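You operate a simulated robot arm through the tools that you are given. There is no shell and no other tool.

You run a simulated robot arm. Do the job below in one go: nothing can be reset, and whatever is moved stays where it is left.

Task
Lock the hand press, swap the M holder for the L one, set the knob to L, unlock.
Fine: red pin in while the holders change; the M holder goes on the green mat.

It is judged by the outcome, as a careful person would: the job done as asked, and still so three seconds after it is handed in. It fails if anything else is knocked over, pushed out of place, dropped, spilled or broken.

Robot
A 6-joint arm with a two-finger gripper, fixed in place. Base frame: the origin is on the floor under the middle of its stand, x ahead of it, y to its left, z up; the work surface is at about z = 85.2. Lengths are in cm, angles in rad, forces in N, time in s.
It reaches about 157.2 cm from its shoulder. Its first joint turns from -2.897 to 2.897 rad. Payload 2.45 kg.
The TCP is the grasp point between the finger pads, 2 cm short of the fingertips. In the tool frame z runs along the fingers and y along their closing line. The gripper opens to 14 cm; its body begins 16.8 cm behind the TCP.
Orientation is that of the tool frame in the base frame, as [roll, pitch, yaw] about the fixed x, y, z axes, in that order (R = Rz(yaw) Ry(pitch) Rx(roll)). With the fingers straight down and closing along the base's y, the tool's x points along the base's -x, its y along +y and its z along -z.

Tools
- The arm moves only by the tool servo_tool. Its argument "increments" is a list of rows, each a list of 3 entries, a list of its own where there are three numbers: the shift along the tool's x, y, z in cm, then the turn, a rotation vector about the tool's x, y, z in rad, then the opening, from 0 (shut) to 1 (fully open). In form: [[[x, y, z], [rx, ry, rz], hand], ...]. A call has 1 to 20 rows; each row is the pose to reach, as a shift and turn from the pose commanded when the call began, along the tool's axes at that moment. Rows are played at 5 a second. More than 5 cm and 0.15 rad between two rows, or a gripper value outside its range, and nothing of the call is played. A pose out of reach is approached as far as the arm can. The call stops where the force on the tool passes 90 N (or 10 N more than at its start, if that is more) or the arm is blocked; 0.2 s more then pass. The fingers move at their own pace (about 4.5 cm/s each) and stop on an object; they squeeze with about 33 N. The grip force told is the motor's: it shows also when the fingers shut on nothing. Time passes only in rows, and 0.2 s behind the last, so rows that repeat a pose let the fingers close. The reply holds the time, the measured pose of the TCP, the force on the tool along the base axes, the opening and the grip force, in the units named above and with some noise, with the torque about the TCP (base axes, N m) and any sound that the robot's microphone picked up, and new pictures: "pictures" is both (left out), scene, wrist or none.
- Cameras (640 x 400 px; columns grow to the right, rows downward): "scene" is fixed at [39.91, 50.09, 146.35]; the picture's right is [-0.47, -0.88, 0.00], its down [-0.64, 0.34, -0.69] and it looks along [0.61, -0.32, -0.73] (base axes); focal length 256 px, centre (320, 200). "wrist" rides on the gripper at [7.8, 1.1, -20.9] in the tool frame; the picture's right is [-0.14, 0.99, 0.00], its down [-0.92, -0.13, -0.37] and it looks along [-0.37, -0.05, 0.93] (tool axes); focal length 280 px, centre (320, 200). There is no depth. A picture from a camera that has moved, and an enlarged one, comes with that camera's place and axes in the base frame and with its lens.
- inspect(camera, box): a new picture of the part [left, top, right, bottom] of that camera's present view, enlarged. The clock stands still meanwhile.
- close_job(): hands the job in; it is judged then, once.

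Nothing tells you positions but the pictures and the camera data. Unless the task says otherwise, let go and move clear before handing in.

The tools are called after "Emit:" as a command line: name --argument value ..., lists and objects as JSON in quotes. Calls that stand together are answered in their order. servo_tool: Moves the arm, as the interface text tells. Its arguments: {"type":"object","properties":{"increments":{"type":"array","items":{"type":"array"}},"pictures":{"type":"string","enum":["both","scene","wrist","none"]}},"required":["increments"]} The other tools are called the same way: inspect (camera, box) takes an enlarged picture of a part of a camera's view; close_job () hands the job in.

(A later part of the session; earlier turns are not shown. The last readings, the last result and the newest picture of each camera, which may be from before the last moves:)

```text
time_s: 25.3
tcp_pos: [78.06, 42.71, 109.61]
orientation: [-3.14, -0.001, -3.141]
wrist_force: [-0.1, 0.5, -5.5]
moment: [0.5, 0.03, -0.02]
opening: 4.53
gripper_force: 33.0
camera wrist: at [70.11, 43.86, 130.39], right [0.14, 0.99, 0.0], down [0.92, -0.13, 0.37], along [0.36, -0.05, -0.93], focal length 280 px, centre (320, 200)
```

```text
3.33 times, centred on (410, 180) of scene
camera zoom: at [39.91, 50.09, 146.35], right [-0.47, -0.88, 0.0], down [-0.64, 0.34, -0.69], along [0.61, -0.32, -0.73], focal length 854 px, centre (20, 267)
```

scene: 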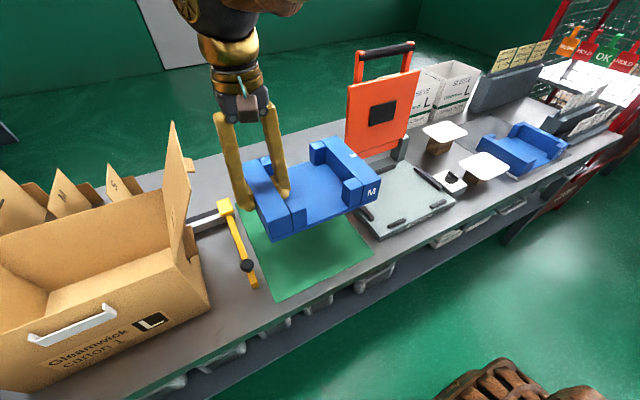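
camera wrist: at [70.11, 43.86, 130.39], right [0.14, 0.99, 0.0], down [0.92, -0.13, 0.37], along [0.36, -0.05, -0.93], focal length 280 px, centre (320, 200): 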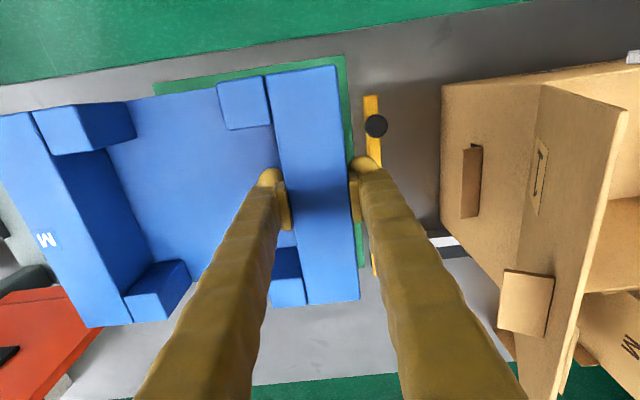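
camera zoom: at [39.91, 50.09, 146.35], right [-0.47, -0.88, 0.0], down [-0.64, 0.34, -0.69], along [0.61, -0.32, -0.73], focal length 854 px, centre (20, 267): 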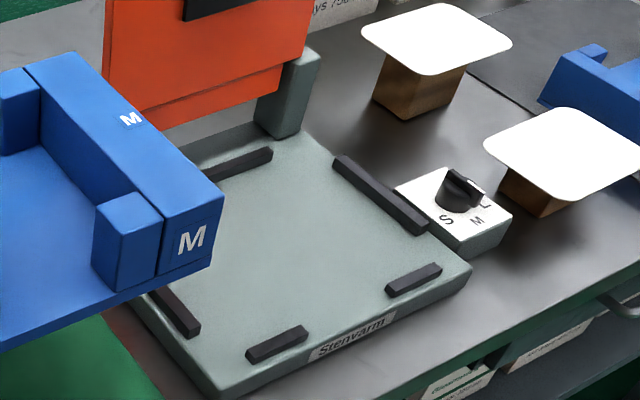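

The M holder hangs over the mat; the mat spans about x 66–103, y 19–48 and the yellow sealer arm lies just beyond at y≥49.9. I'll shift slightly to keep the outer finger clear of its black knob and lower to just above the mat.

Emit:
servo_tool --increments '[[[-0.7, -0.1, 1.5], [0, 0, 0], 0], [[-1.5, -0.3, 4], [0, 0, 0], 0], [[-1.95, -0.3, 6.5], [0, 0, 0], 0], [[-1.95, -0.3, 9], [0, 0, 0], 0], [[-1.95, -0.3, 11.5], [0, 0, 0], 0], [[-1.95, -0.3, 13.5], [0, 0, 0], 0], [[-1.95, -0.3, 15], [0, 0, 0], 0], [[-1.95, -0.3, 16], [0, 0, 0], 0]]'

Emit:
inspect --camera "wrist" --box '[280, 50, 440, 290]'

Emit:
inspect --camera "scene" --box '[210, 150, 390, 290]'

```text
time_s: 27.1
tcp_pos: [79.91, 42.26, 93.51]
orientation: [-3.139, 0.0, 3.141]
wrist_force: [0.1, -1.0, -4.6]
moment: [0.51, 0.01, 0.01]
opening: 4.52
gripper_force: 32.5
camera wrist: at [72.07, 43.34, 114.35], right [0.14, 0.99, 0.0], down [0.92, -0.13, 0.37], along [0.37, -0.05, -0.93], focal length 280 px, centre (320, 200)
```

scene: 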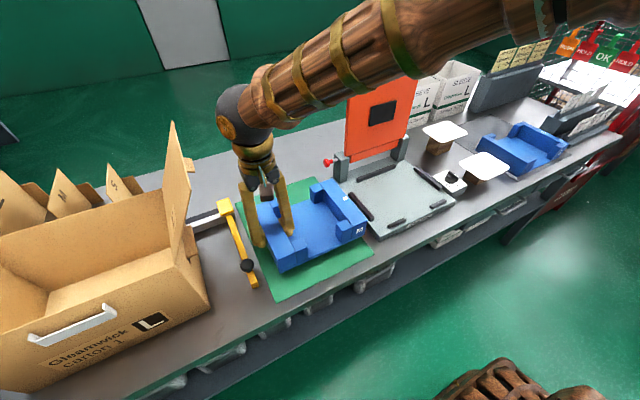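
wrist: 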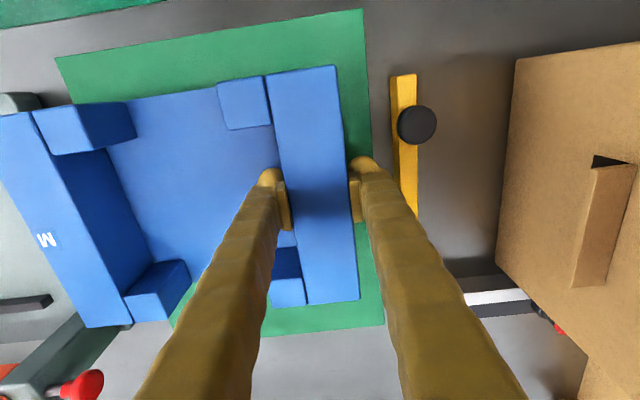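

```text
1.67 times, centred on (360, 170) of wrist
camera zoom: at [72.07, 43.34, 114.35], right [0.14, 0.99, 0.0], down [0.92, -0.13, 0.37], along [0.37, -0.05, -0.93], focal length 467 px, centre (253, 250)
```

zoom: 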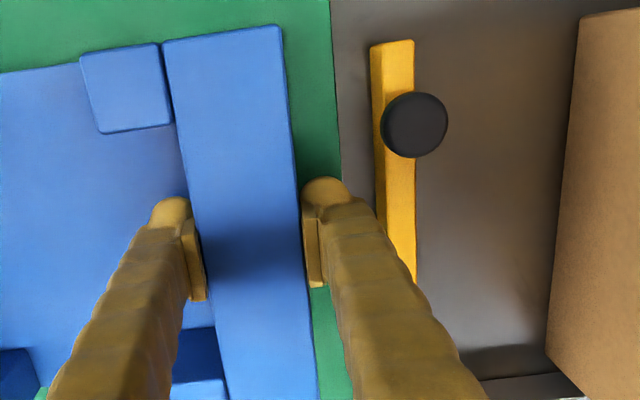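

```text
2.86 times, centred on (300, 220) of scene
camera zoom: at [39.91, 50.09, 146.35], right [-0.47, -0.88, 0.0], down [-0.64, 0.34, -0.69], along [0.61, -0.32, -0.73], focal length 732 px, centre (377, 143)
```

zoom: 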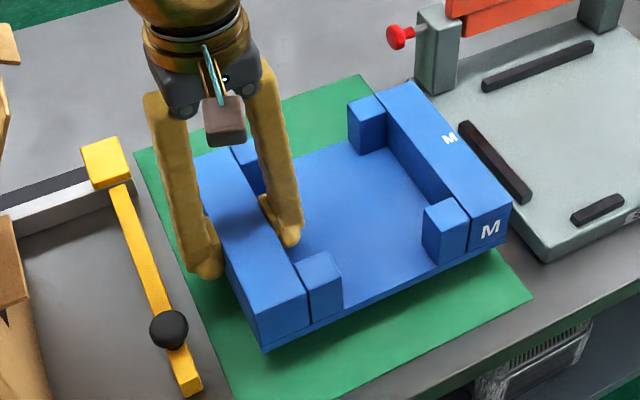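

The holder's right side is close to the mat's inner edge, so I shift it 0.5 cm further left, then lower in small steps until it rests.

Emit:
servo_tool --increments '[[[0, 0.3, 0.3], [0, 0, 0], 0], [[0, 0.5, 0.7], [0, 0, 0], 0], [[0, 0.5, 1.1], [0, 0, 0], 0], [[0, 0.5, 1.5], [0, 0, 0], 0], [[0, 0.5, 1.8], [0, 0, 0], 0], [[0, 0.5, 2.1], [0, 0, 0], 0]]' --pictures "scene"

Emit:
inspect --camera "scene" --box '[230, 160, 390, 290]'

```text
time_s: 28.5
tcp_pos: [79.92, 42.85, 91.45]
orientation: [-3.14, 0.0, -3.14]
wrist_force: [0.7, -0.5, -5.2]
moment: [0.51, 0.0, 0.02]
opening: 4.54
gripper_force: 32.6
```

scene: 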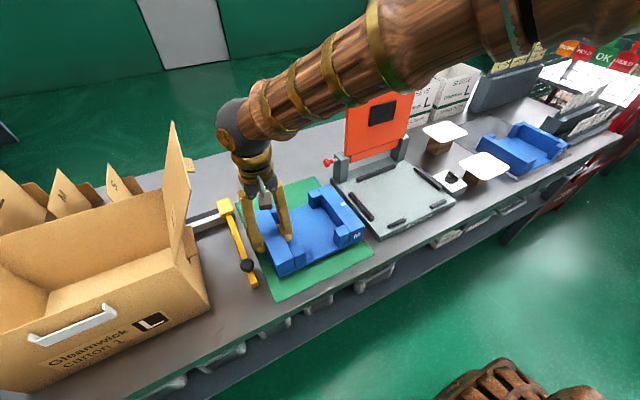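

```text
3.08 times, centred on (310, 225) of scene
camera zoom: at [39.91, 50.09, 146.35], right [-0.47, -0.88, 0.0], down [-0.64, 0.34, -0.69], along [0.61, -0.32, -0.73], focal length 789 px, centre (351, 123)
```

zoom: 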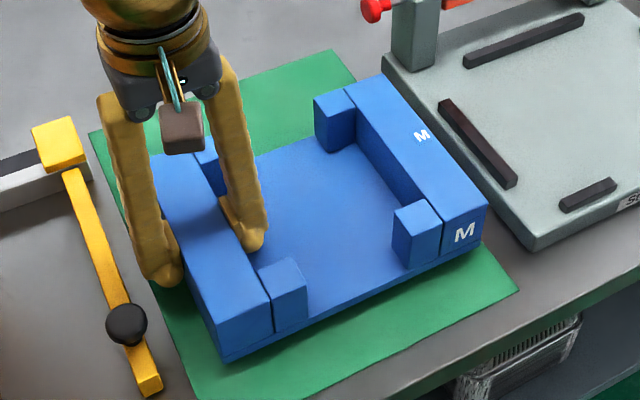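

It's still hanging, a little above the mat. I continue down in 0.2 cm steps.

Emit:
servo_tool --increments '[[[0, 0, 0.2], [0, 0, 0], 0], [[0, 0, 0.4], [0, 0, 0], 0], [[0, 0, 0.6], [0, 0, 0], 0]]' --pictures "none"

```text
time_s: 29.3
tcp_pos: [80.09, 42.92, 90.88]
orientation: [-3.14, 0.0, -3.141]
wrist_force: [0.0, 0.5, -5.0]
moment: [0.48, 0.05, -0.03]
opening: 4.55
gripper_force: 32.3
```

Emit:
servo_tool --increments '[[[0, 0, 0.2], [0, 0, 0], 0], [[0, 0, 0.4], [0, 0, 0], 0]]' --pictures "none"

```text
time_s: 29.9
tcp_pos: [79.91, 42.78, 90.47]
orientation: [-3.14, 0.0, -3.141]
wrist_force: [0.2, 0.1, -4.7]
moment: [0.5, 0.02, 0.0]
opening: 4.51
gripper_force: 33.2
```

Still no contact at z 90.5. I continue in small steps, watching the force.

Emit:
servo_tool --increments '[[[0, 0, 0.2], [0, 0, 0], 0], [[0, 0, 0.35], [0, 0, 0], 0]]' --pictures "none"

Emit:
inspect --camera "scene" --box '[230, 160, 390, 290]'

```text
time_s: 30.5
tcp_pos: [79.89, 42.89, 89.93]
orientation: [-3.141, 0.0, 3.139]
wrist_force: [0.5, 0.5, -4.5]
moment: [0.48, -0.01, 0.02]
opening: 4.52
gripper_force: 32.6
```

```text
3.08 times, centred on (310, 225) of scene
camera zoom: at [39.91, 50.09, 146.35], right [-0.47, -0.88, 0.0], down [-0.64, 0.34, -0.69], along [0.61, -0.32, -0.73], focal length 789 px, centre (351, 123)
```

zoom: 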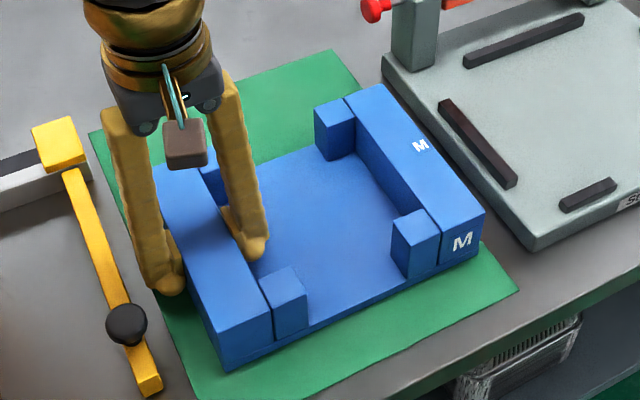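

It's very near the mat now. I go down by tenths.

Emit:
servo_tool --increments '[[[0, 0, 0.1], [0, 0, 0], 0], [[0, 0, 0.2], [0, 0, 0], 0], [[0, 0, 0.2], [0, 0, 0], 0]]' --pictures "none"

```text
time_s: 31.3
tcp_pos: [79.9, 42.89, 89.92]
orientation: [-3.139, 0.002, -3.141]
wrist_force: [1.2, 6.1, 2.9]
moment: [0.03, -0.15, 0.16]
opening: 4.55
gripper_force: 33.4
```

The weight has transferred to the mat. I'll open just slightly (to keep the outer finger off the sealer arm) and rise straight up.

Emit:
servo_tool --increments '[[[0, 0, -0.1], [0, 0, 0], 0.35], [[0, 0, -0.1], [0, 0, 0], 0.39], [[0, 0, -0.1], [0, 0, 0], 0.39], [[0, 0, -0.1], [0, 0, 0], 0.39]]'

Emit:
inspect --camera "wrist" --box '[230, 80, 440, 240]'

```text
time_s: 32.3
tcp_pos: [79.99, 42.81, 89.93]
orientation: [-3.139, 0.0, 3.141]
wrist_force: [0.1, -1.4, 0.0]
moment: [-0.01, 0.01, 0.02]
opening: 5.44
gripper_force: 0.0
camera wrist: at [72.13, 43.93, 110.8], right [0.14, 0.99, 0.0], down [0.92, -0.13, 0.37], along [0.37, -0.05, -0.93], focal length 280 px, centre (320, 200)
```

scene: 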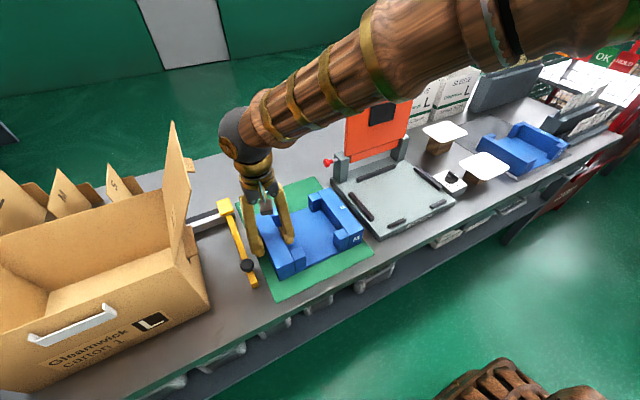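
wrist: 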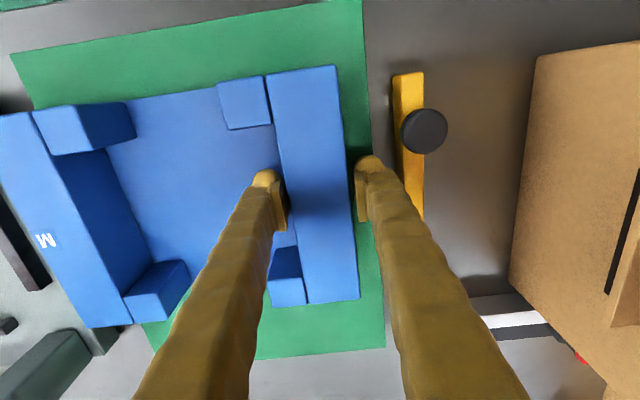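

```text
2.50 times, centred on (335, 160) of wrist
camera zoom: at [72.13, 43.93, 110.8], right [0.14, 0.99, 0.0], down [0.92, -0.13, 0.37], along [0.37, -0.05, -0.93], focal length 701 px, centre (282, 300)
```

zoom: 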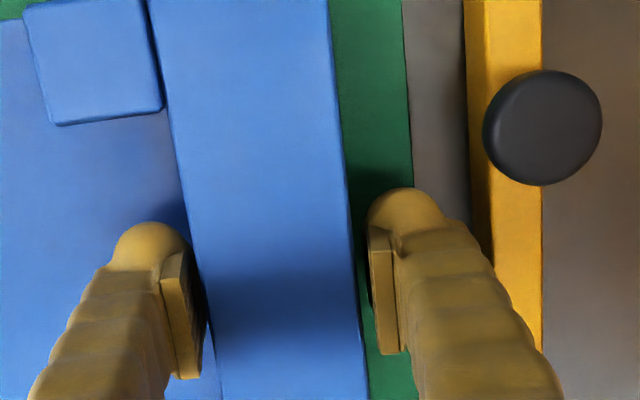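

The holder is resting on the mat and free of the fingers. I rise straight up and have a look down at it.

Emit:
servo_tool --increments '[[[0, 0, -1.5], [0, 0, 0], 0.39], [[0, 0, -4], [0, 0, 0], 0.39], [[0, 0, -7], [0, 0, 0], 0.39], [[0, 0, -11], [0, 0, 0], 0.39], [[0, 0, -15], [0, 0, 0], 0.39], [[0, 0, -19], [0, 0, 0], 0.39], [[0, -3, -23], [0, 0, 0], 0.39], [[0, -7, -26], [0, 0, 0], 0.39], [[0, -11, -28], [0, 0, 0], 0.39]]'

Emit:
inspect --camera "scene" --box '[220, 150, 400, 310]'

```text
time_s: 34.3
tcp_pos: [79.8, 32.08, 118.32]
orientation: [-3.141, -0.002, 3.141]
wrist_force: [-0.4, -0.3, 0.1]
moment: [-0.03, 0.05, -0.03]
opening: 5.47
gripper_force: 0.1
camera wrist: at [71.95, 33.14, 139.09], right [0.14, 0.99, 0.0], down [0.92, -0.13, 0.37], along [0.36, -0.05, -0.93], focal length 280 px, centre (320, 200)
```

scene: 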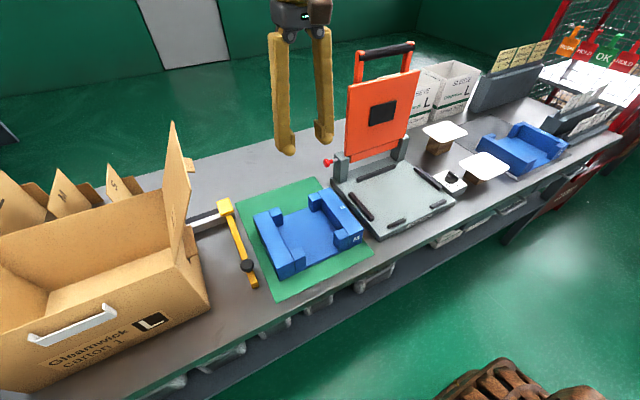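
wrist: 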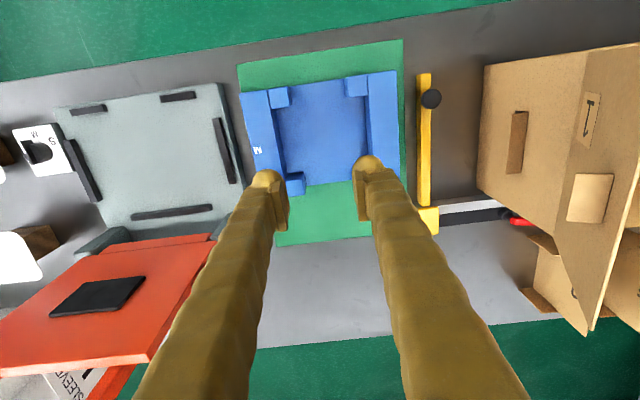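

```text
2.50 times, centred on (310, 230) of scene
camera zoom: at [39.91, 50.09, 146.35], right [-0.47, -0.88, 0.0], down [-0.64, 0.34, -0.69], along [0.61, -0.32, -0.73], focal length 641 px, centre (345, 125)
```

zoom: 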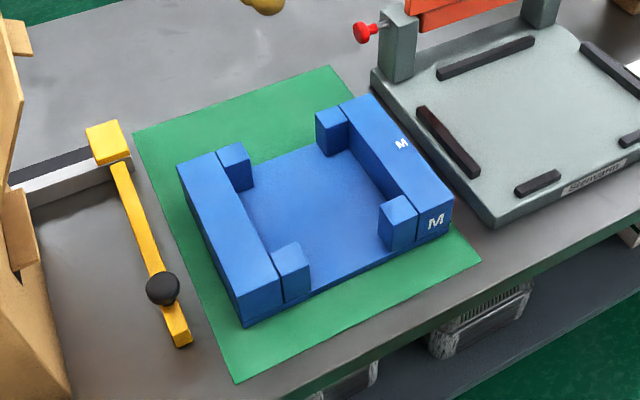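

The M holder looks to sit on the mat. I'll check its inner edge against the mat closely and take a good look at the empty press bed.

Emit:
inspect --camera "wrist" --box '[200, 40, 430, 260]'

Emit:
inspect --camera "wrist" --box '[0, 70, 260, 250]'

```text
1.82 times, centred on (315, 150) of wrist
camera zoom: at [71.95, 33.14, 139.09], right [0.14, 0.99, 0.0], down [0.92, -0.13, 0.37], along [0.36, -0.05, -0.93], focal length 510 px, centre (329, 291)
```

zoom: 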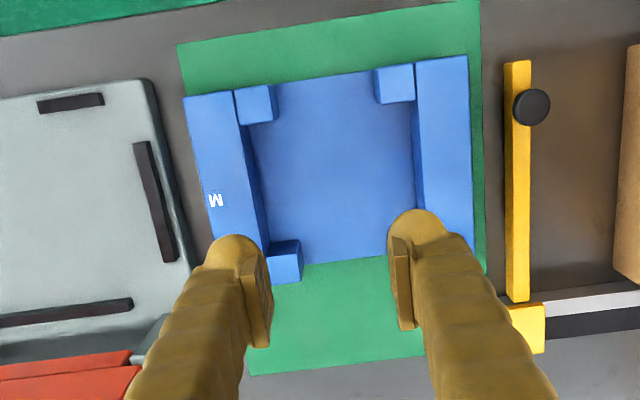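

```text
2.22 times, centred on (130, 160) of wrist
camera zoom: at [71.95, 33.14, 139.09], right [0.14, 0.99, 0.0], down [0.92, -0.13, 0.37], along [0.36, -0.05, -0.93], focal length 623 px, centre (742, 289)
```

zoom: 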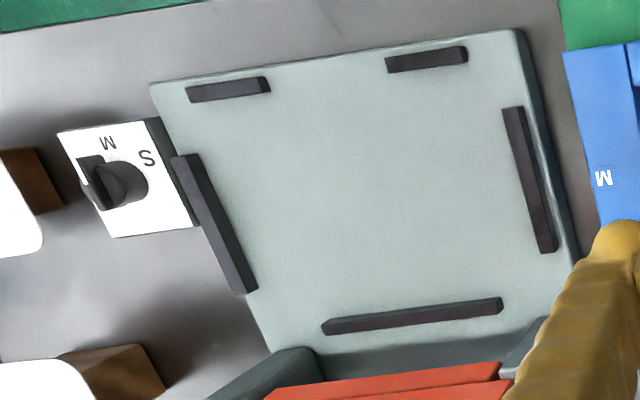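

The M holder lies fully on the mat (about 1 cm margin on its tightest side), and the empty bed shows its stops clearly. Next I swing over to the L holder, staying high and in front of the lid.

Emit:
servo_tool --increments '[[[0, -3, 0], [0, 0, 0], 0.5], [[0, -7, 0], [0, 0, 0], 0.57], [[0, -11.5, 0], [0, 0, 0], 0.57], [[0, -16, 0], [0, 0, 0], 0.57], [[0, -20.5, 0], [0, 0, 0], 0.57], [[0, -25, 0], [0, 0, 0], 0.57], [[0, -29.5, 0], [0, 0, 0], 0.57], [[0.5, -34, 0], [0, 0, 0], 0.57], [[1, -38.5, 0], [0, 0, 0], 0.57], [[1.5, -43, 0], [0, 0, 0], 0.57], [[2, -47.5, 0], [0, 0, 0], 0.57], [[2.5, -52, 0], [0, 0, 0], 0.57], [[3, -56.5, 0], [0, 0, 0], 0.57], [[3, -61, 0], [0, 0, 0], 0.57], [[3, -65.5, 0], [0, 0, 0], 0.57], [[3, -70, 0], [0, 0, 0], 0.57], [[3, -74, 0], [0, 0, 0], 0.57], [[3, -77, 0], [0, 0, 0], 0.57], [[3, -79, 0], [0, 0, 0], 0.57]]'

Emit:
inspect --camera "wrist" --box '[130, 40, 530, 290]'

```text
time_s: 38.3
tcp_pos: [76.93, -47.11, 118.24]
orientation: [-3.14, 0.001, -3.14]
wrist_force: [0.4, 0.1, 0.1]
moment: [0.01, 0.0, -0.01]
opening: 7.97
gripper_force: 0.0
camera wrist: at [68.98, -45.99, 139.05], right [0.14, 0.99, 0.0], down [0.92, -0.13, 0.37], along [0.37, -0.05, -0.93], focal length 280 px, centre (320, 200)
```

scene: 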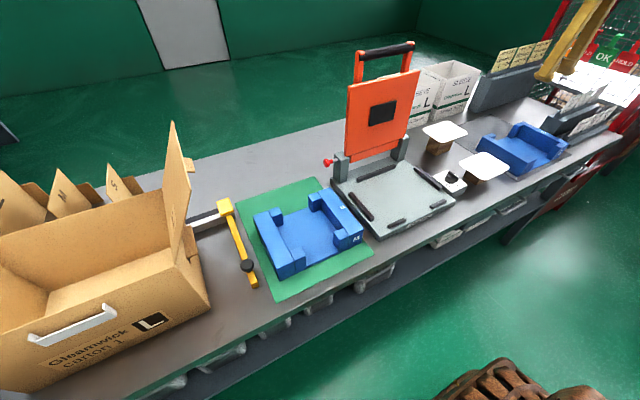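
wrist: 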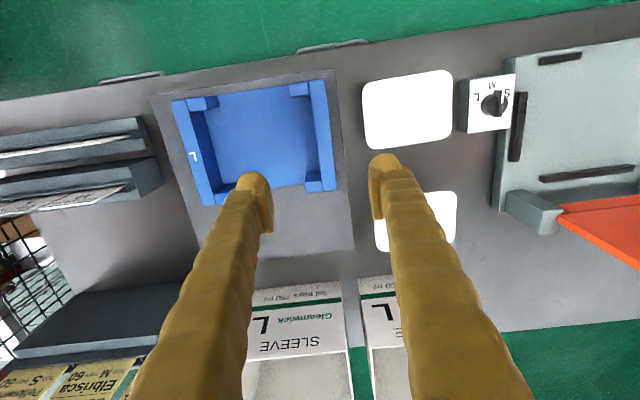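

```text
1.60 times, centred on (330, 165) of wrist
camera zoom: at [68.98, -45.99, 139.05], right [0.14, 0.99, 0.0], down [0.92, -0.13, 0.37], along [0.37, -0.05, -0.93], focal length 449 px, centre (304, 256)
```

zoom: 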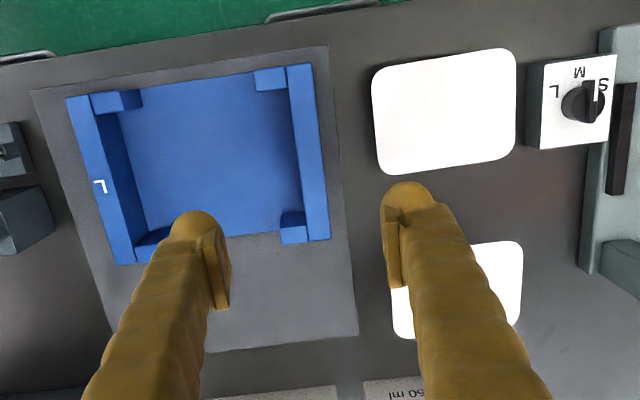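

The L holder (thinner ~2.2 cm walls) spans about x 67.7–85.9, y -70–-45.3, near-parallel to the base axes; a white-topped stand is close by at y≈-39.7. I'll narrow the opening to 4.5 cm and go lower over its left wall for a precise look.

Emit:
servo_tool --increments '[[[0, 0.3, 3], [0, 0, 0], 0.4], [[0, 0.5, 7], [0, 0, 0], 0.32], [[0.1, 0.75, 11], [0, 0, 0], 0.32], [[0.1, 0.75, 14], [0, 0, 0], 0.32], [[0.1, 0.75, 15.5], [0, 0, 0], 0.32], [[0.1, 0.75, 15.5], [0, 0, 0], 0.32]]'

Emit:
inspect --camera "wrist" --box '[190, 20, 430, 270]'

Emit:
inspect --camera "scene" --box '[450, 90, 600, 190]'

```text
time_s: 39.7
tcp_pos: [76.85, -46.26, 102.67]
orientation: [-3.139, 0.0, 3.141]
wrist_force: [0.5, 0.1, 0.9]
moment: [0.04, 0.0, 0.01]
opening: 4.49
gripper_force: 0.0
camera wrist: at [69.04, -45.15, 123.41], right [0.14, 0.99, 0.0], down [0.92, -0.13, 0.37], along [0.37, -0.05, -0.93], focal length 280 px, centre (320, 200)
```

scene: 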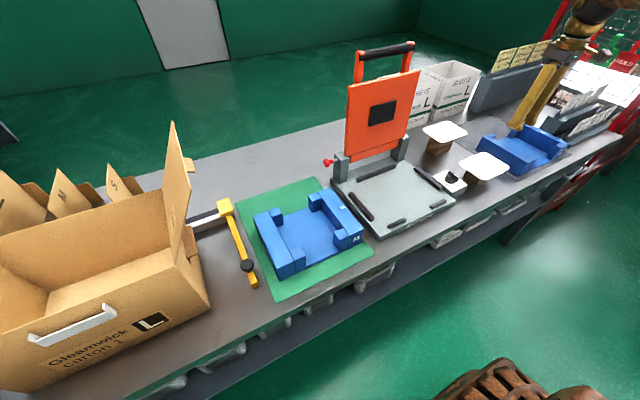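
wrist: 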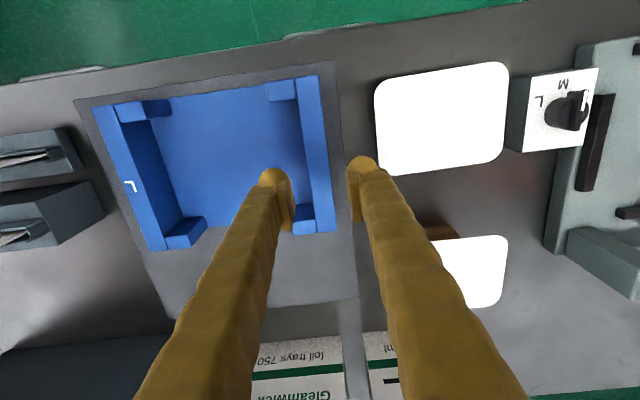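

```text
1.60 times, centred on (310, 145) of wrist
camera zoom: at [69.04, -45.15, 123.41], right [0.14, 0.99, 0.0], down [0.92, -0.13, 0.37], along [0.37, -0.05, -0.93], focal length 449 px, centre (336, 288)
```

zoom: 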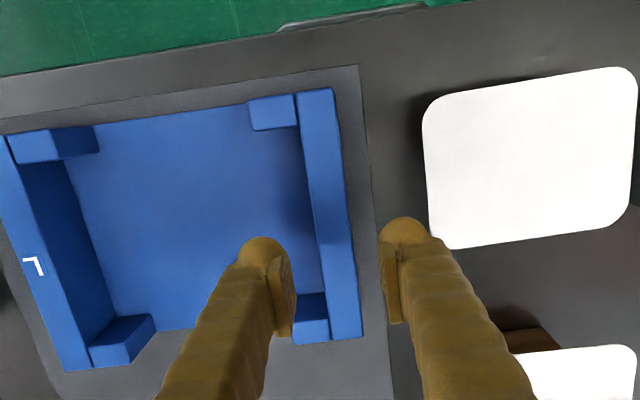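

```text
4.00 times, centred on (525, 140) of scene
camera zoom: at [39.91, 50.09, 146.35], right [-0.47, -0.88, 0.0], down [-0.64, 0.34, -0.69], along [0.61, -0.32, -0.73], focal length 1025 px, centre (-500, 440)
```

zoom: 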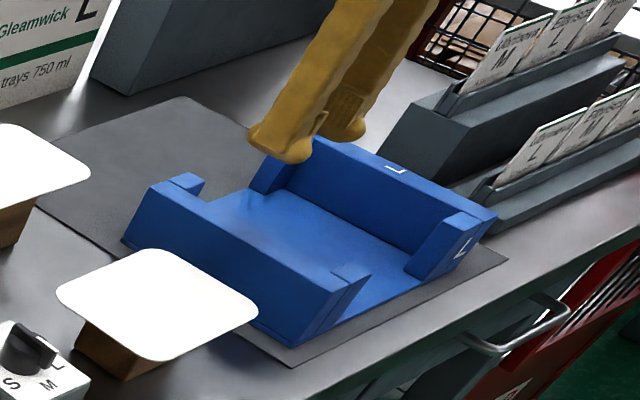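

The left wall of the L holder is centred at about (76.85, -46.4) and the stand's top edge is about 2 cm beyond where the outer finger will go. I lower over the wall.

Emit:
servo_tool --increments '[[[0, -0.12, 3], [0, 0, 0], 0.32], [[0, -0.12, 6], [0, 0, 0], 0.32], [[0, -0.12, 8], [0, 0, 0], 0.32], [[0, -0.12, 9], [0, 0, 0], 0.32], [[0, -0.12, 9], [0, 0, 0], 0.32]]'

Emit:
inspect --camera "wrist" --box '[230, 50, 430, 250]'

Emit:
inspect --camera "scene" --box '[450, 90, 600, 190]'

```text
time_s: 40.9
tcp_pos: [76.89, -46.52, 93.72]
orientation: [-3.139, 0.001, -3.141]
wrist_force: [0.4, 1.0, 0.4]
moment: [-0.05, 0.03, 0.01]
opening: 4.46
gripper_force: 0.1
camera wrist: at [68.99, -45.42, 114.46], right [0.14, 0.99, 0.0], down [0.92, -0.13, 0.37], along [0.37, -0.05, -0.93], focal length 280 px, centre (320, 200)
```

scene: 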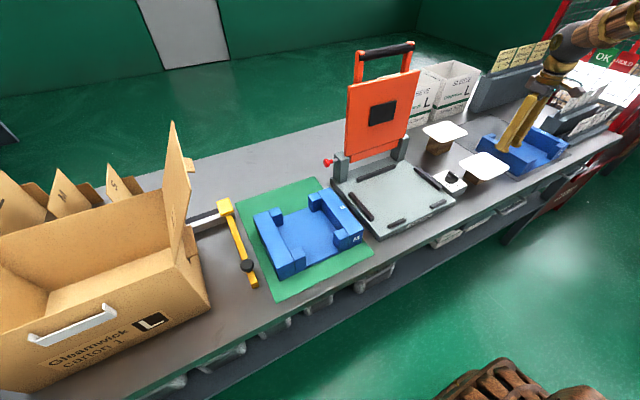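
wrist: 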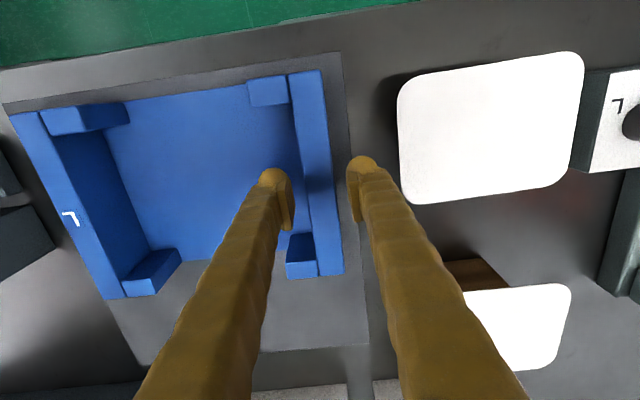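

```text
2.00 times, centred on (330, 150) of wrist
camera zoom: at [68.99, -45.42, 114.46], right [0.14, 0.99, 0.0], down [0.92, -0.13, 0.37], along [0.37, -0.05, -0.93], focal length 561 px, centre (300, 300)
```

zoom: 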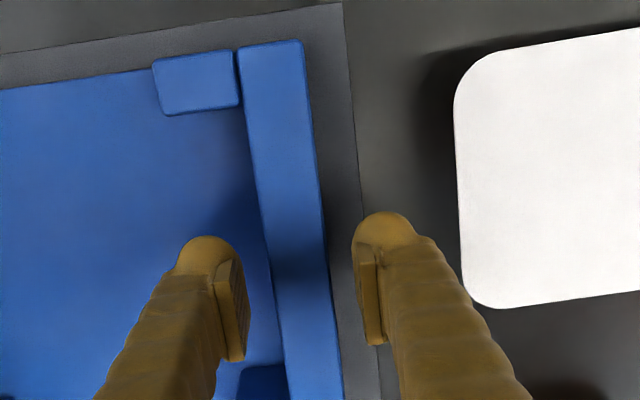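

```text
4.00 times, centred on (525, 140) of scene
camera zoom: at [39.91, 50.09, 146.35], right [-0.47, -0.88, 0.0], down [-0.64, 0.34, -0.69], along [0.61, -0.32, -0.73], focal length 1025 px, centre (-500, 440)
```

zoom: 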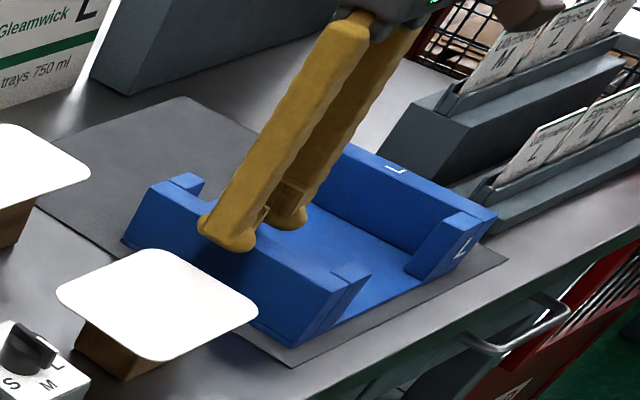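

The fingers straddle the wall with the white-topped stand clear. I lower the last 3.5 cm and close.

Emit:
servo_tool --increments '[[[0, 0.1, 1], [0, 0, 0], 0.32], [[0, 0.1, 2], [0, 0, 0], 0.32], [[0, 0.1, 3], [0, 0, 0], 0.32], [[0, 0.1, 3.5], [0, 0, 0], 0.32], [[0, 0.1, 3.5], [0, 0, 0], 0.32]]' --pictures "wrist"

Emit:
inspect --camera "wrist" --box '[230, 50, 430, 250]'

```text
time_s: 42.1
tcp_pos: [76.8, -46.44, 90.15]
orientation: [-3.14, 0.0, -3.141]
wrist_force: [0.1, 0.0, -0.2]
moment: [-0.01, 0.01, 0.02]
opening: 4.47
gripper_force: 0.1
camera wrist: at [68.98, -45.29, 111.03], right [0.14, 0.99, 0.0], down [0.92, -0.13, 0.37], along [0.37, -0.05, -0.93], focal length 280 px, centre (320, 200)
```

wrist: 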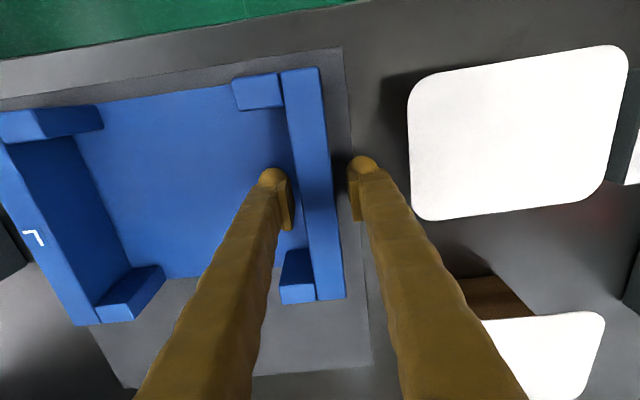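

```text
2.00 times, centred on (330, 150) of wrist
camera zoom: at [68.98, -45.29, 111.03], right [0.14, 0.99, 0.0], down [0.92, -0.13, 0.37], along [0.37, -0.05, -0.93], focal length 561 px, centre (300, 300)
```

zoom: 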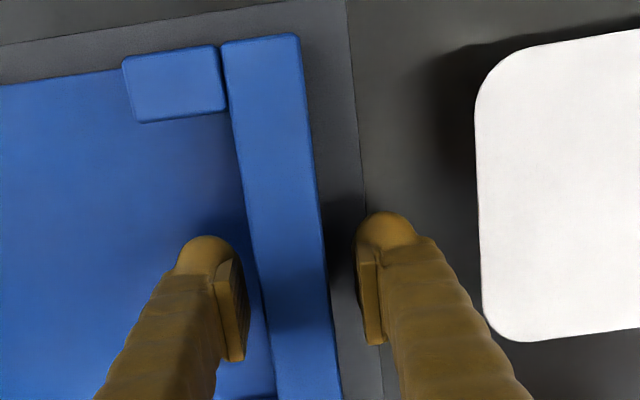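

Wall centred between the fingers. Closing now.

Emit:
servo_tool --increments '[[[0, 0, 0], [0, 0, 0], 0.2], [[0, 0, 0], [0, 0, 0], 0.1], [[0, 0, 0], [0, 0, 0], 0], [[0, 0, 0], [0, 0, 0], 0], [[0, 0, 0], [0, 0, 0], 0], [[0, 0, 0], [0, 0, 0], 0]]' --pictures "wrist"

```text
time_s: 43.5
tcp_pos: [76.82, -46.27, 90.28]
orientation: [-3.14, -0.001, -3.141]
wrist_force: [0.1, -4.0, 0.4]
moment: [0.0, 0.01, -0.21]
opening: 2.52
gripper_force: 32.7
camera wrist: at [68.98, -45.3, 111.04], right [0.14, 0.99, 0.0], down [0.92, -0.13, 0.37], along [0.37, -0.05, -0.93], focal length 280 px, centre (320, 200)
```

wrist: 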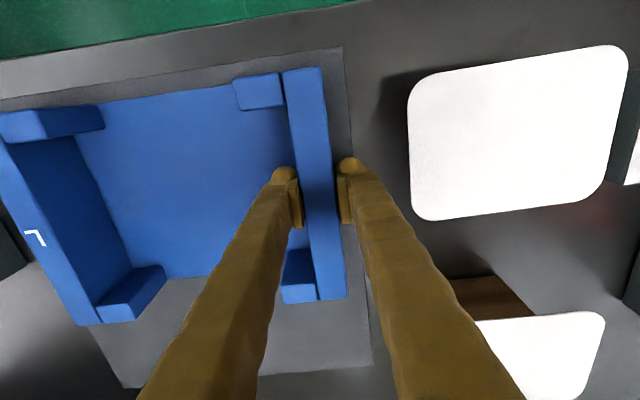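

The grip is firm on a 2.5 cm wall. I lift slowly and check for tilt.

Emit:
servo_tool --increments '[[[0, 0, -0.3], [0, 0, 0], 0], [[0, 0, -0.8], [0, 0, 0], 0], [[0, 0, -1.5], [0, 0, 0], 0], [[0, 0, -2.5], [0, 0, 0], 0], [[0, 0, -4], [0, 0, 0], 0], [[0, 0, -4], [0, 0, 0], 0]]'

Emit:
inspect --camera "scene" --box '[450, 80, 600, 190]'

```text
time_s: 44.9
tcp_pos: [76.78, -46.42, 94.31]
orientation: [-3.141, 0.001, -3.141]
wrist_force: [-0.1, 0.7, -3.1]
moment: [0.38, -0.01, 0.01]
opening: 2.49
gripper_force: 33.4
camera wrist: at [68.99, -45.36, 115.12], right [0.14, 0.99, 0.0], down [0.92, -0.13, 0.37], along [0.37, -0.05, -0.93], focal length 280 px, centre (320, 200)
```

scene: 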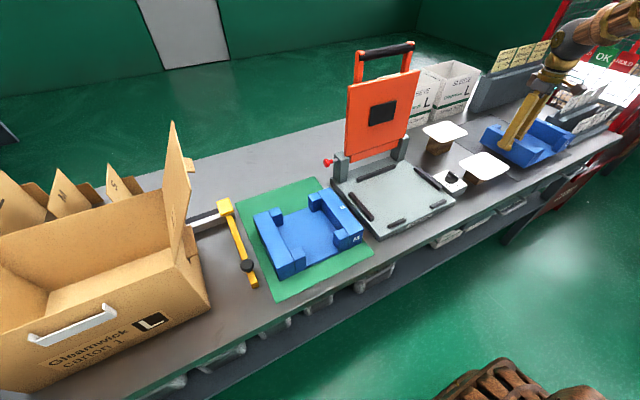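
wrist: 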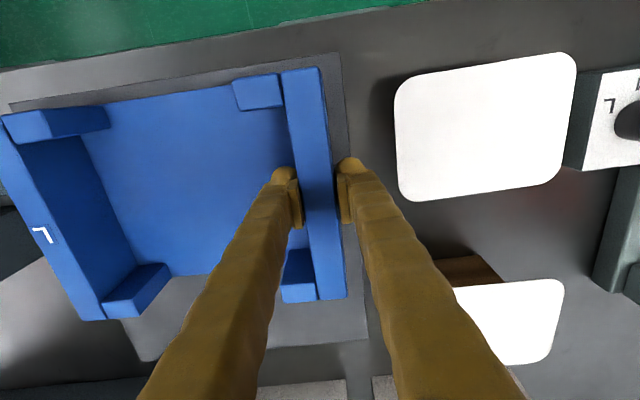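

```text
3.64 times, centred on (525, 135) of scene
camera zoom: at [39.91, 50.09, 146.35], right [-0.47, -0.88, 0.0], down [-0.64, 0.34, -0.69], along [0.61, -0.32, -0.73], focal length 932 px, centre (-426, 436)
```

zoom: 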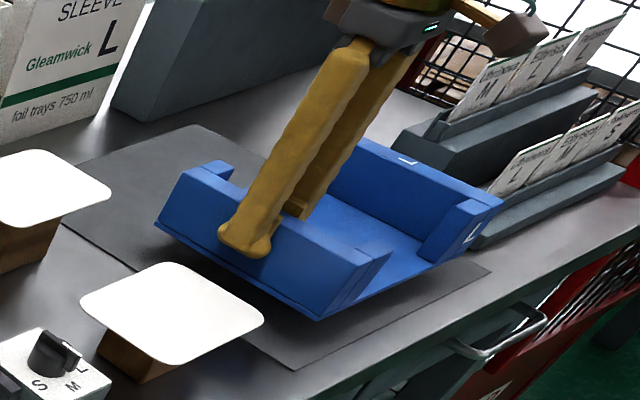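

The L holder is up; its far side sags very slightly (about 0.03 rad). I raise it above the stands and begin carrying it gently toward the press.

Emit:
servo_tool --increments '[[[0, 0, -1], [0, 0, 0], 0], [[0, 0, -3], [0, 0, 0], 0], [[0, 0, -5.5], [0, 0, 0], 0], [[0, 0, -8], [0.01, 0, 0], 0], [[0, 0, -10.5], [0.02, 0, 0], 0], [[0, 0, -13], [0.028, 0, 0], 0], [[0, 0, -15.5], [0.028, 0, 0], 0], [[0, 0, -17], [0.028, 0, 0], 0], [[0, 1, -17.7], [0.028, 0, 0], 0], [[0, 3, -17.7], [0.028, 0, 0], 0], [[0, 6, -17.7], [0.028, 0, 0], 0], [[0, 9, -17.7], [0.028, 0, 0], 0], [[0, 12.5, -17.7], [0.028, 0, 0], 0], [[0, 16, -17.7], [0.028, 0, 0], 0], [[0, 19.5, -17.7], [0.028, 0, 0], 0], [[0, 23, -17.7], [0.028, 0, 0], 0], [[0, 26, -17.7], [0.028, 0, 0], 0], [[0, 28.5, -17.7], [0.028, 0, 0], 0], [[0, 30, -17.7], [0.028, 0, 0], 0]]'

```text
time_s: 48.9
tcp_pos: [76.71, -16.33, 111.94]
orientation: [-3.111, 0.0, -3.141]
wrist_force: [-0.1, 0.8, -3.4]
moment: [0.34, -0.01, -0.05]
opening: 2.54
gripper_force: 33.3
camera wrist: at [68.91, -14.76, 132.75], right [0.14, 0.99, -0.03], down [0.92, -0.12, 0.37], along [0.37, -0.08, -0.93], focal length 280 px, centre (320, 200)
```

scene: 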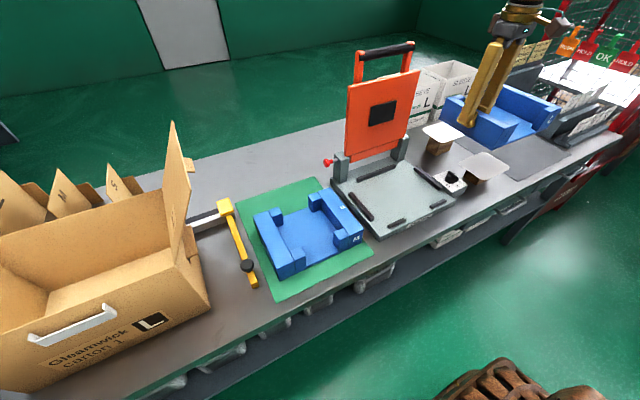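
wrist: 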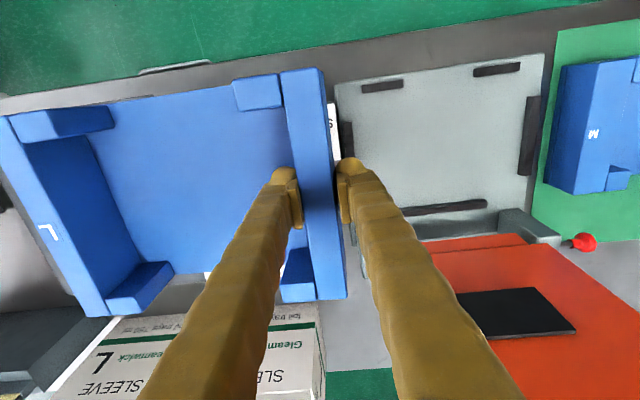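

The holder is clear above the stands with a small extra sag. I carry it on to above the press bed, adding a bit more levelling.

Emit:
servo_tool --increments '[[[-0.1, 1, -0.03], [0, 0, 0], 0], [[-0.4, 3, -0.09], [0.005, 0, 0], 0], [[-0.7, 6, -0.18], [0.01, 0, 0], 0], [[-1.1, 9, -0.28], [0.015, 0, 0], 0], [[-1.5, 12, -0.37], [0.02, 0, 0], 0], [[-1.9, 15, -0.46], [0.02, 0, 0], 0], [[-2.3, 18, -0.55], [0.02, 0, 0], 0], [[-2.7, 21, -0.64], [0.02, 0, 0], 0], [[-3, 24, -0.73], [0.02, 0, 0], 0], [[-3.2, 26.5, -0.81], [0.02, 0, 0], 0], [[-3.3, 28, -0.86], [0.02, 0, 0], 0], [[-3.3, 28.49, -0.87], [0.02, 0, 0], 0], [[-3.3, 28.49, -0.87], [0.02, 0, 0], 0]]'

Emit:
inspect --camera "scene" --box '[300, 60, 480, 240]'

Emit:
inspect --camera "wrist" --box '[0, 40, 400, 340]'

```text
time_s: 51.7
tcp_pos: [80.31, 12.11, 111.95]
orientation: [-3.092, 0.001, -3.141]
wrist_force: [-0.3, 0.5, -3.4]
moment: [0.38, 0.0, 0.02]
opening: 2.54
gripper_force: 33.2
camera wrist: at [72.27, 14.16, 132.62], right [0.14, 0.99, -0.05], down [0.92, -0.11, 0.37], along [0.37, -0.1, -0.93], focal length 280 px, centre (320, 200)
```

scene: 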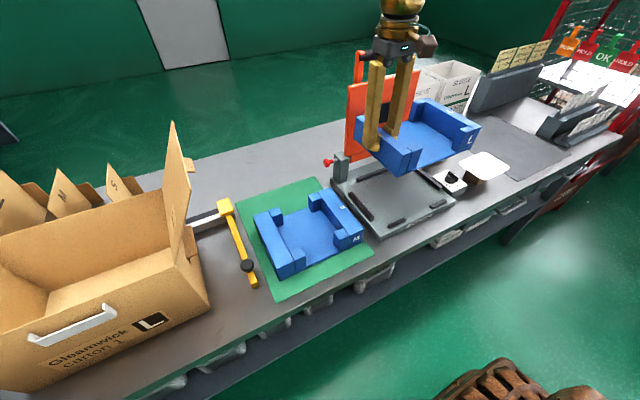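
wrist: 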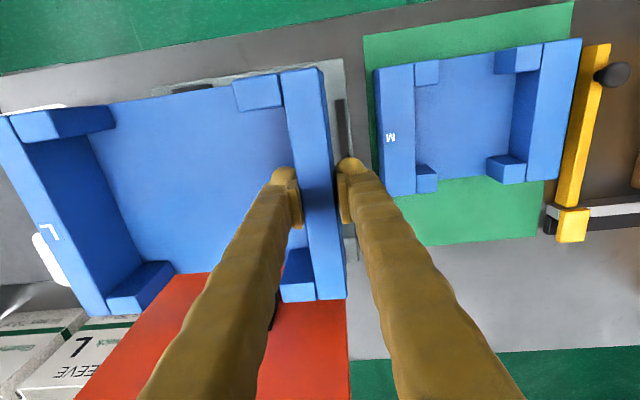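

```text
2.22 times, centred on (390, 150) of scene
camera zoom: at [39.91, 50.09, 146.35], right [-0.47, -0.88, 0.0], down [-0.64, 0.34, -0.69], along [0.61, -0.32, -0.73], focal length 570 px, centre (164, 311)
```

zoom: 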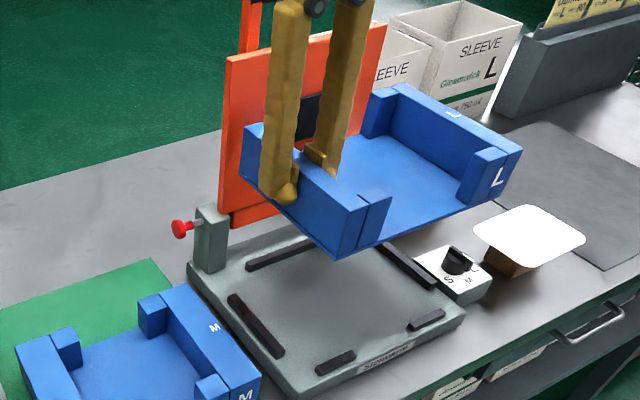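

```text
1.33 times, centred on (200, 190) of wrist
camera zoom: at [72.27, 14.16, 132.62], right [0.14, 0.99, -0.05], down [0.92, -0.11, 0.37], along [0.37, -0.1, -0.93], focal length 374 px, centre (480, 213)
```

zoom: 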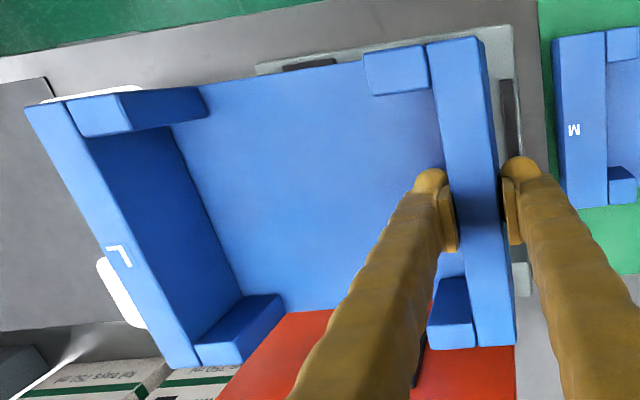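

The holder is level above the bed; the stops give roughly ±0.5 cm of room and its place matches where the M holder sat. I lower it to about 2 cm above the bed and check.

Emit:
servo_tool --increments '[[[0, 0.1, 1], [0, 0, -0.003], 0], [[0.02, 0.22, 3], [0, 0, -0.006], 0], [[0.05, 0.37, 5.5], [0, 0, -0.006], 0], [[0.05, 0.5, 8], [0, 0, -0.006], 0], [[0.05, 0.65, 10.5], [0, 0, -0.006], 0], [[0.05, 0.8, 13], [0, 0, -0.006], 0], [[0.05, 0.9, 15], [0, 0, -0.006], 0], [[0.05, 0.94, 16.2], [0, 0, -0.006], 0], [[0.05, 0.94, 16.2], [0, 0, -0.006], 0]]'

Emit:
inspect --camera "scene" --box '[320, 120, 480, 240]'

Emit:
inspect --camera "wrist" --box '[0, 30, 400, 340]'

```text
time_s: 53.7
tcp_pos: [80.13, 12.08, 95.79]
orientation: [-3.092, 0.0, -3.136]
wrist_force: [0.4, -0.5, -2.9]
moment: [0.38, -0.01, 0.01]
opening: 2.5
gripper_force: 33.1
camera wrist: at [72.28, 14.19, 116.45], right [0.13, 0.99, -0.05], down [0.92, -0.1, 0.37], along [0.37, -0.1, -0.93], focal length 280 px, centre (320, 200)
```

scene: 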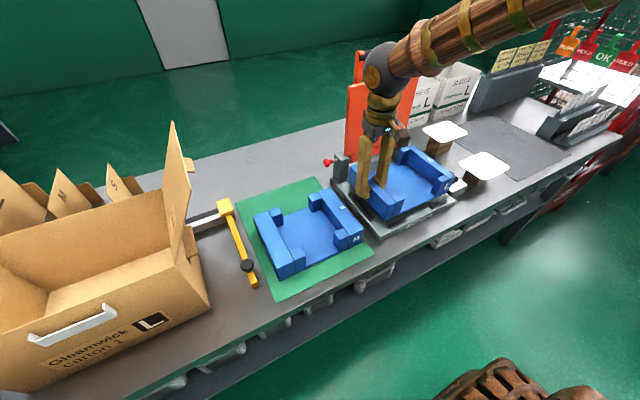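
wrist: 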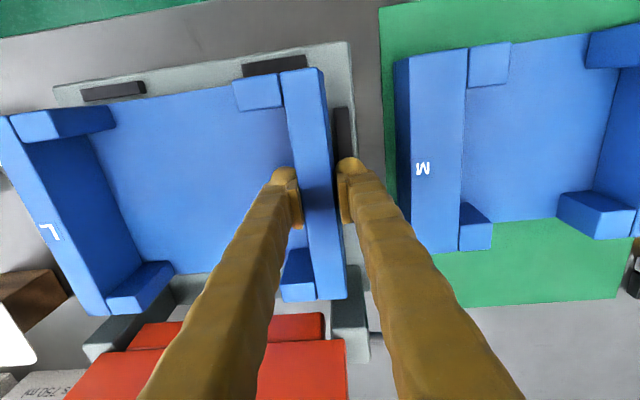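

```text
3.33 times, centred on (400, 180) of scene
camera zoom: at [39.91, 50.09, 146.35], right [-0.47, -0.88, 0.0], down [-0.64, 0.34, -0.69], along [0.61, -0.32, -0.73], focal length 854 px, centre (53, 267)
```

zoom: 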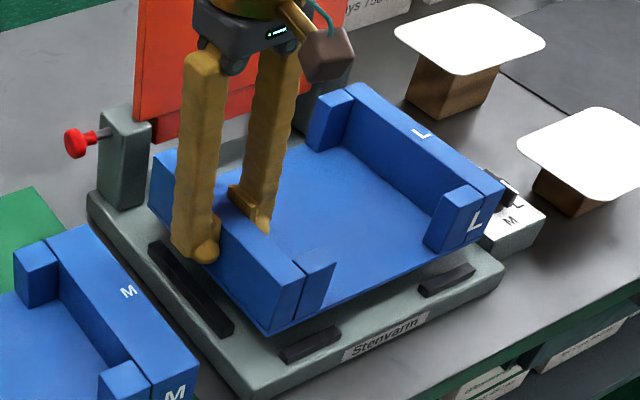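

```text
1.29 times, centred on (200, 185) of wrist
camera zoom: at [72.28, 14.19, 116.45], right [0.13, 0.99, -0.05], down [0.92, -0.1, 0.37], along [0.37, -0.1, -0.93], focal length 362 px, centre (475, 219)
```

zoom: 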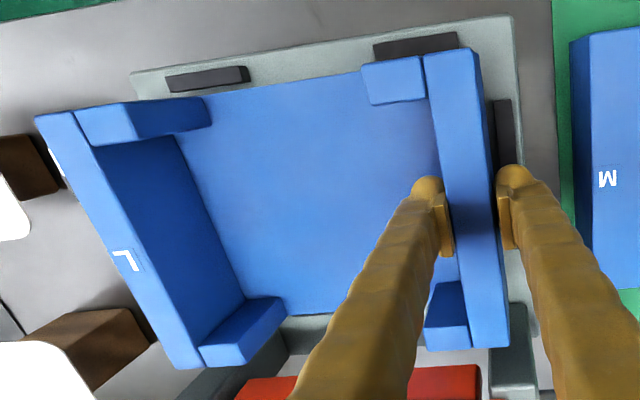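

Everything lines up with the stops. I lower gently in small steps, watching the force.

Emit:
servo_tool --increments '[[[0.05, 0.08, 0.4], [0, 0, 0], 0], [[0.08, 0.1, 0.8], [0, 0, 0], 0], [[0.08, 0.12, 1.2], [0, 0, 0], 0], [[0.08, 0.14, 1.6], [0, 0, 0], 0], [[0.08, 0.16, 2.0], [0, 0, 0], 0]]' --pictures "scene"

Emit:
inspect --camera "scene" --box '[320, 120, 480, 240]'

```text
time_s: 54.9
tcp_pos: [79.99, 12.22, 93.6]
orientation: [-3.091, -0.002, -3.137]
wrist_force: [0.1, -0.1, -2.5]
moment: [0.35, 0.0, 0.01]
opening: 2.5
gripper_force: 33.1
```

scene: 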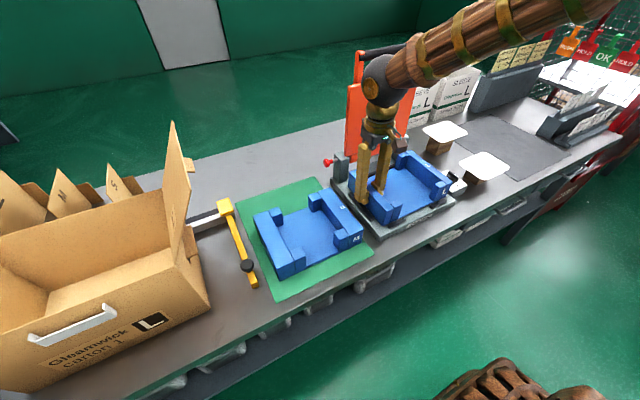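

```text
3.33 times, centred on (400, 180) of scene
camera zoom: at [39.91, 50.09, 146.35], right [-0.47, -0.88, 0.0], down [-0.64, 0.34, -0.69], along [0.61, -0.32, -0.73], focal length 854 px, centre (53, 267)
```

zoom: 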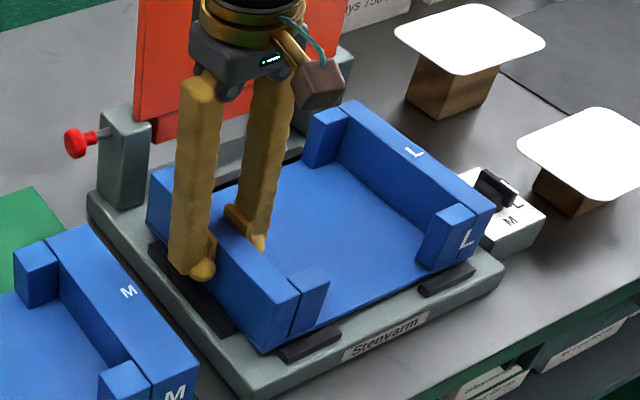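

It's entering between the stops without resistance. I continue in finer steps.

Emit:
servo_tool --increments '[[[0, 0.01, 0.15], [0, 0, 0], 0], [[0, 0.015, 0.3], [0, 0, 0], 0], [[0, 0.02, 0.45], [0, 0, 0], 0]]' --pictures "none"

```text
time_s: 55.7
tcp_pos: [80.05, 12.27, 93.07]
orientation: [-3.092, -0.001, -3.138]
wrist_force: [0.1, -0.9, -2.8]
moment: [0.17, -0.06, 0.02]
opening: 2.5
gripper_force: 33.0
```

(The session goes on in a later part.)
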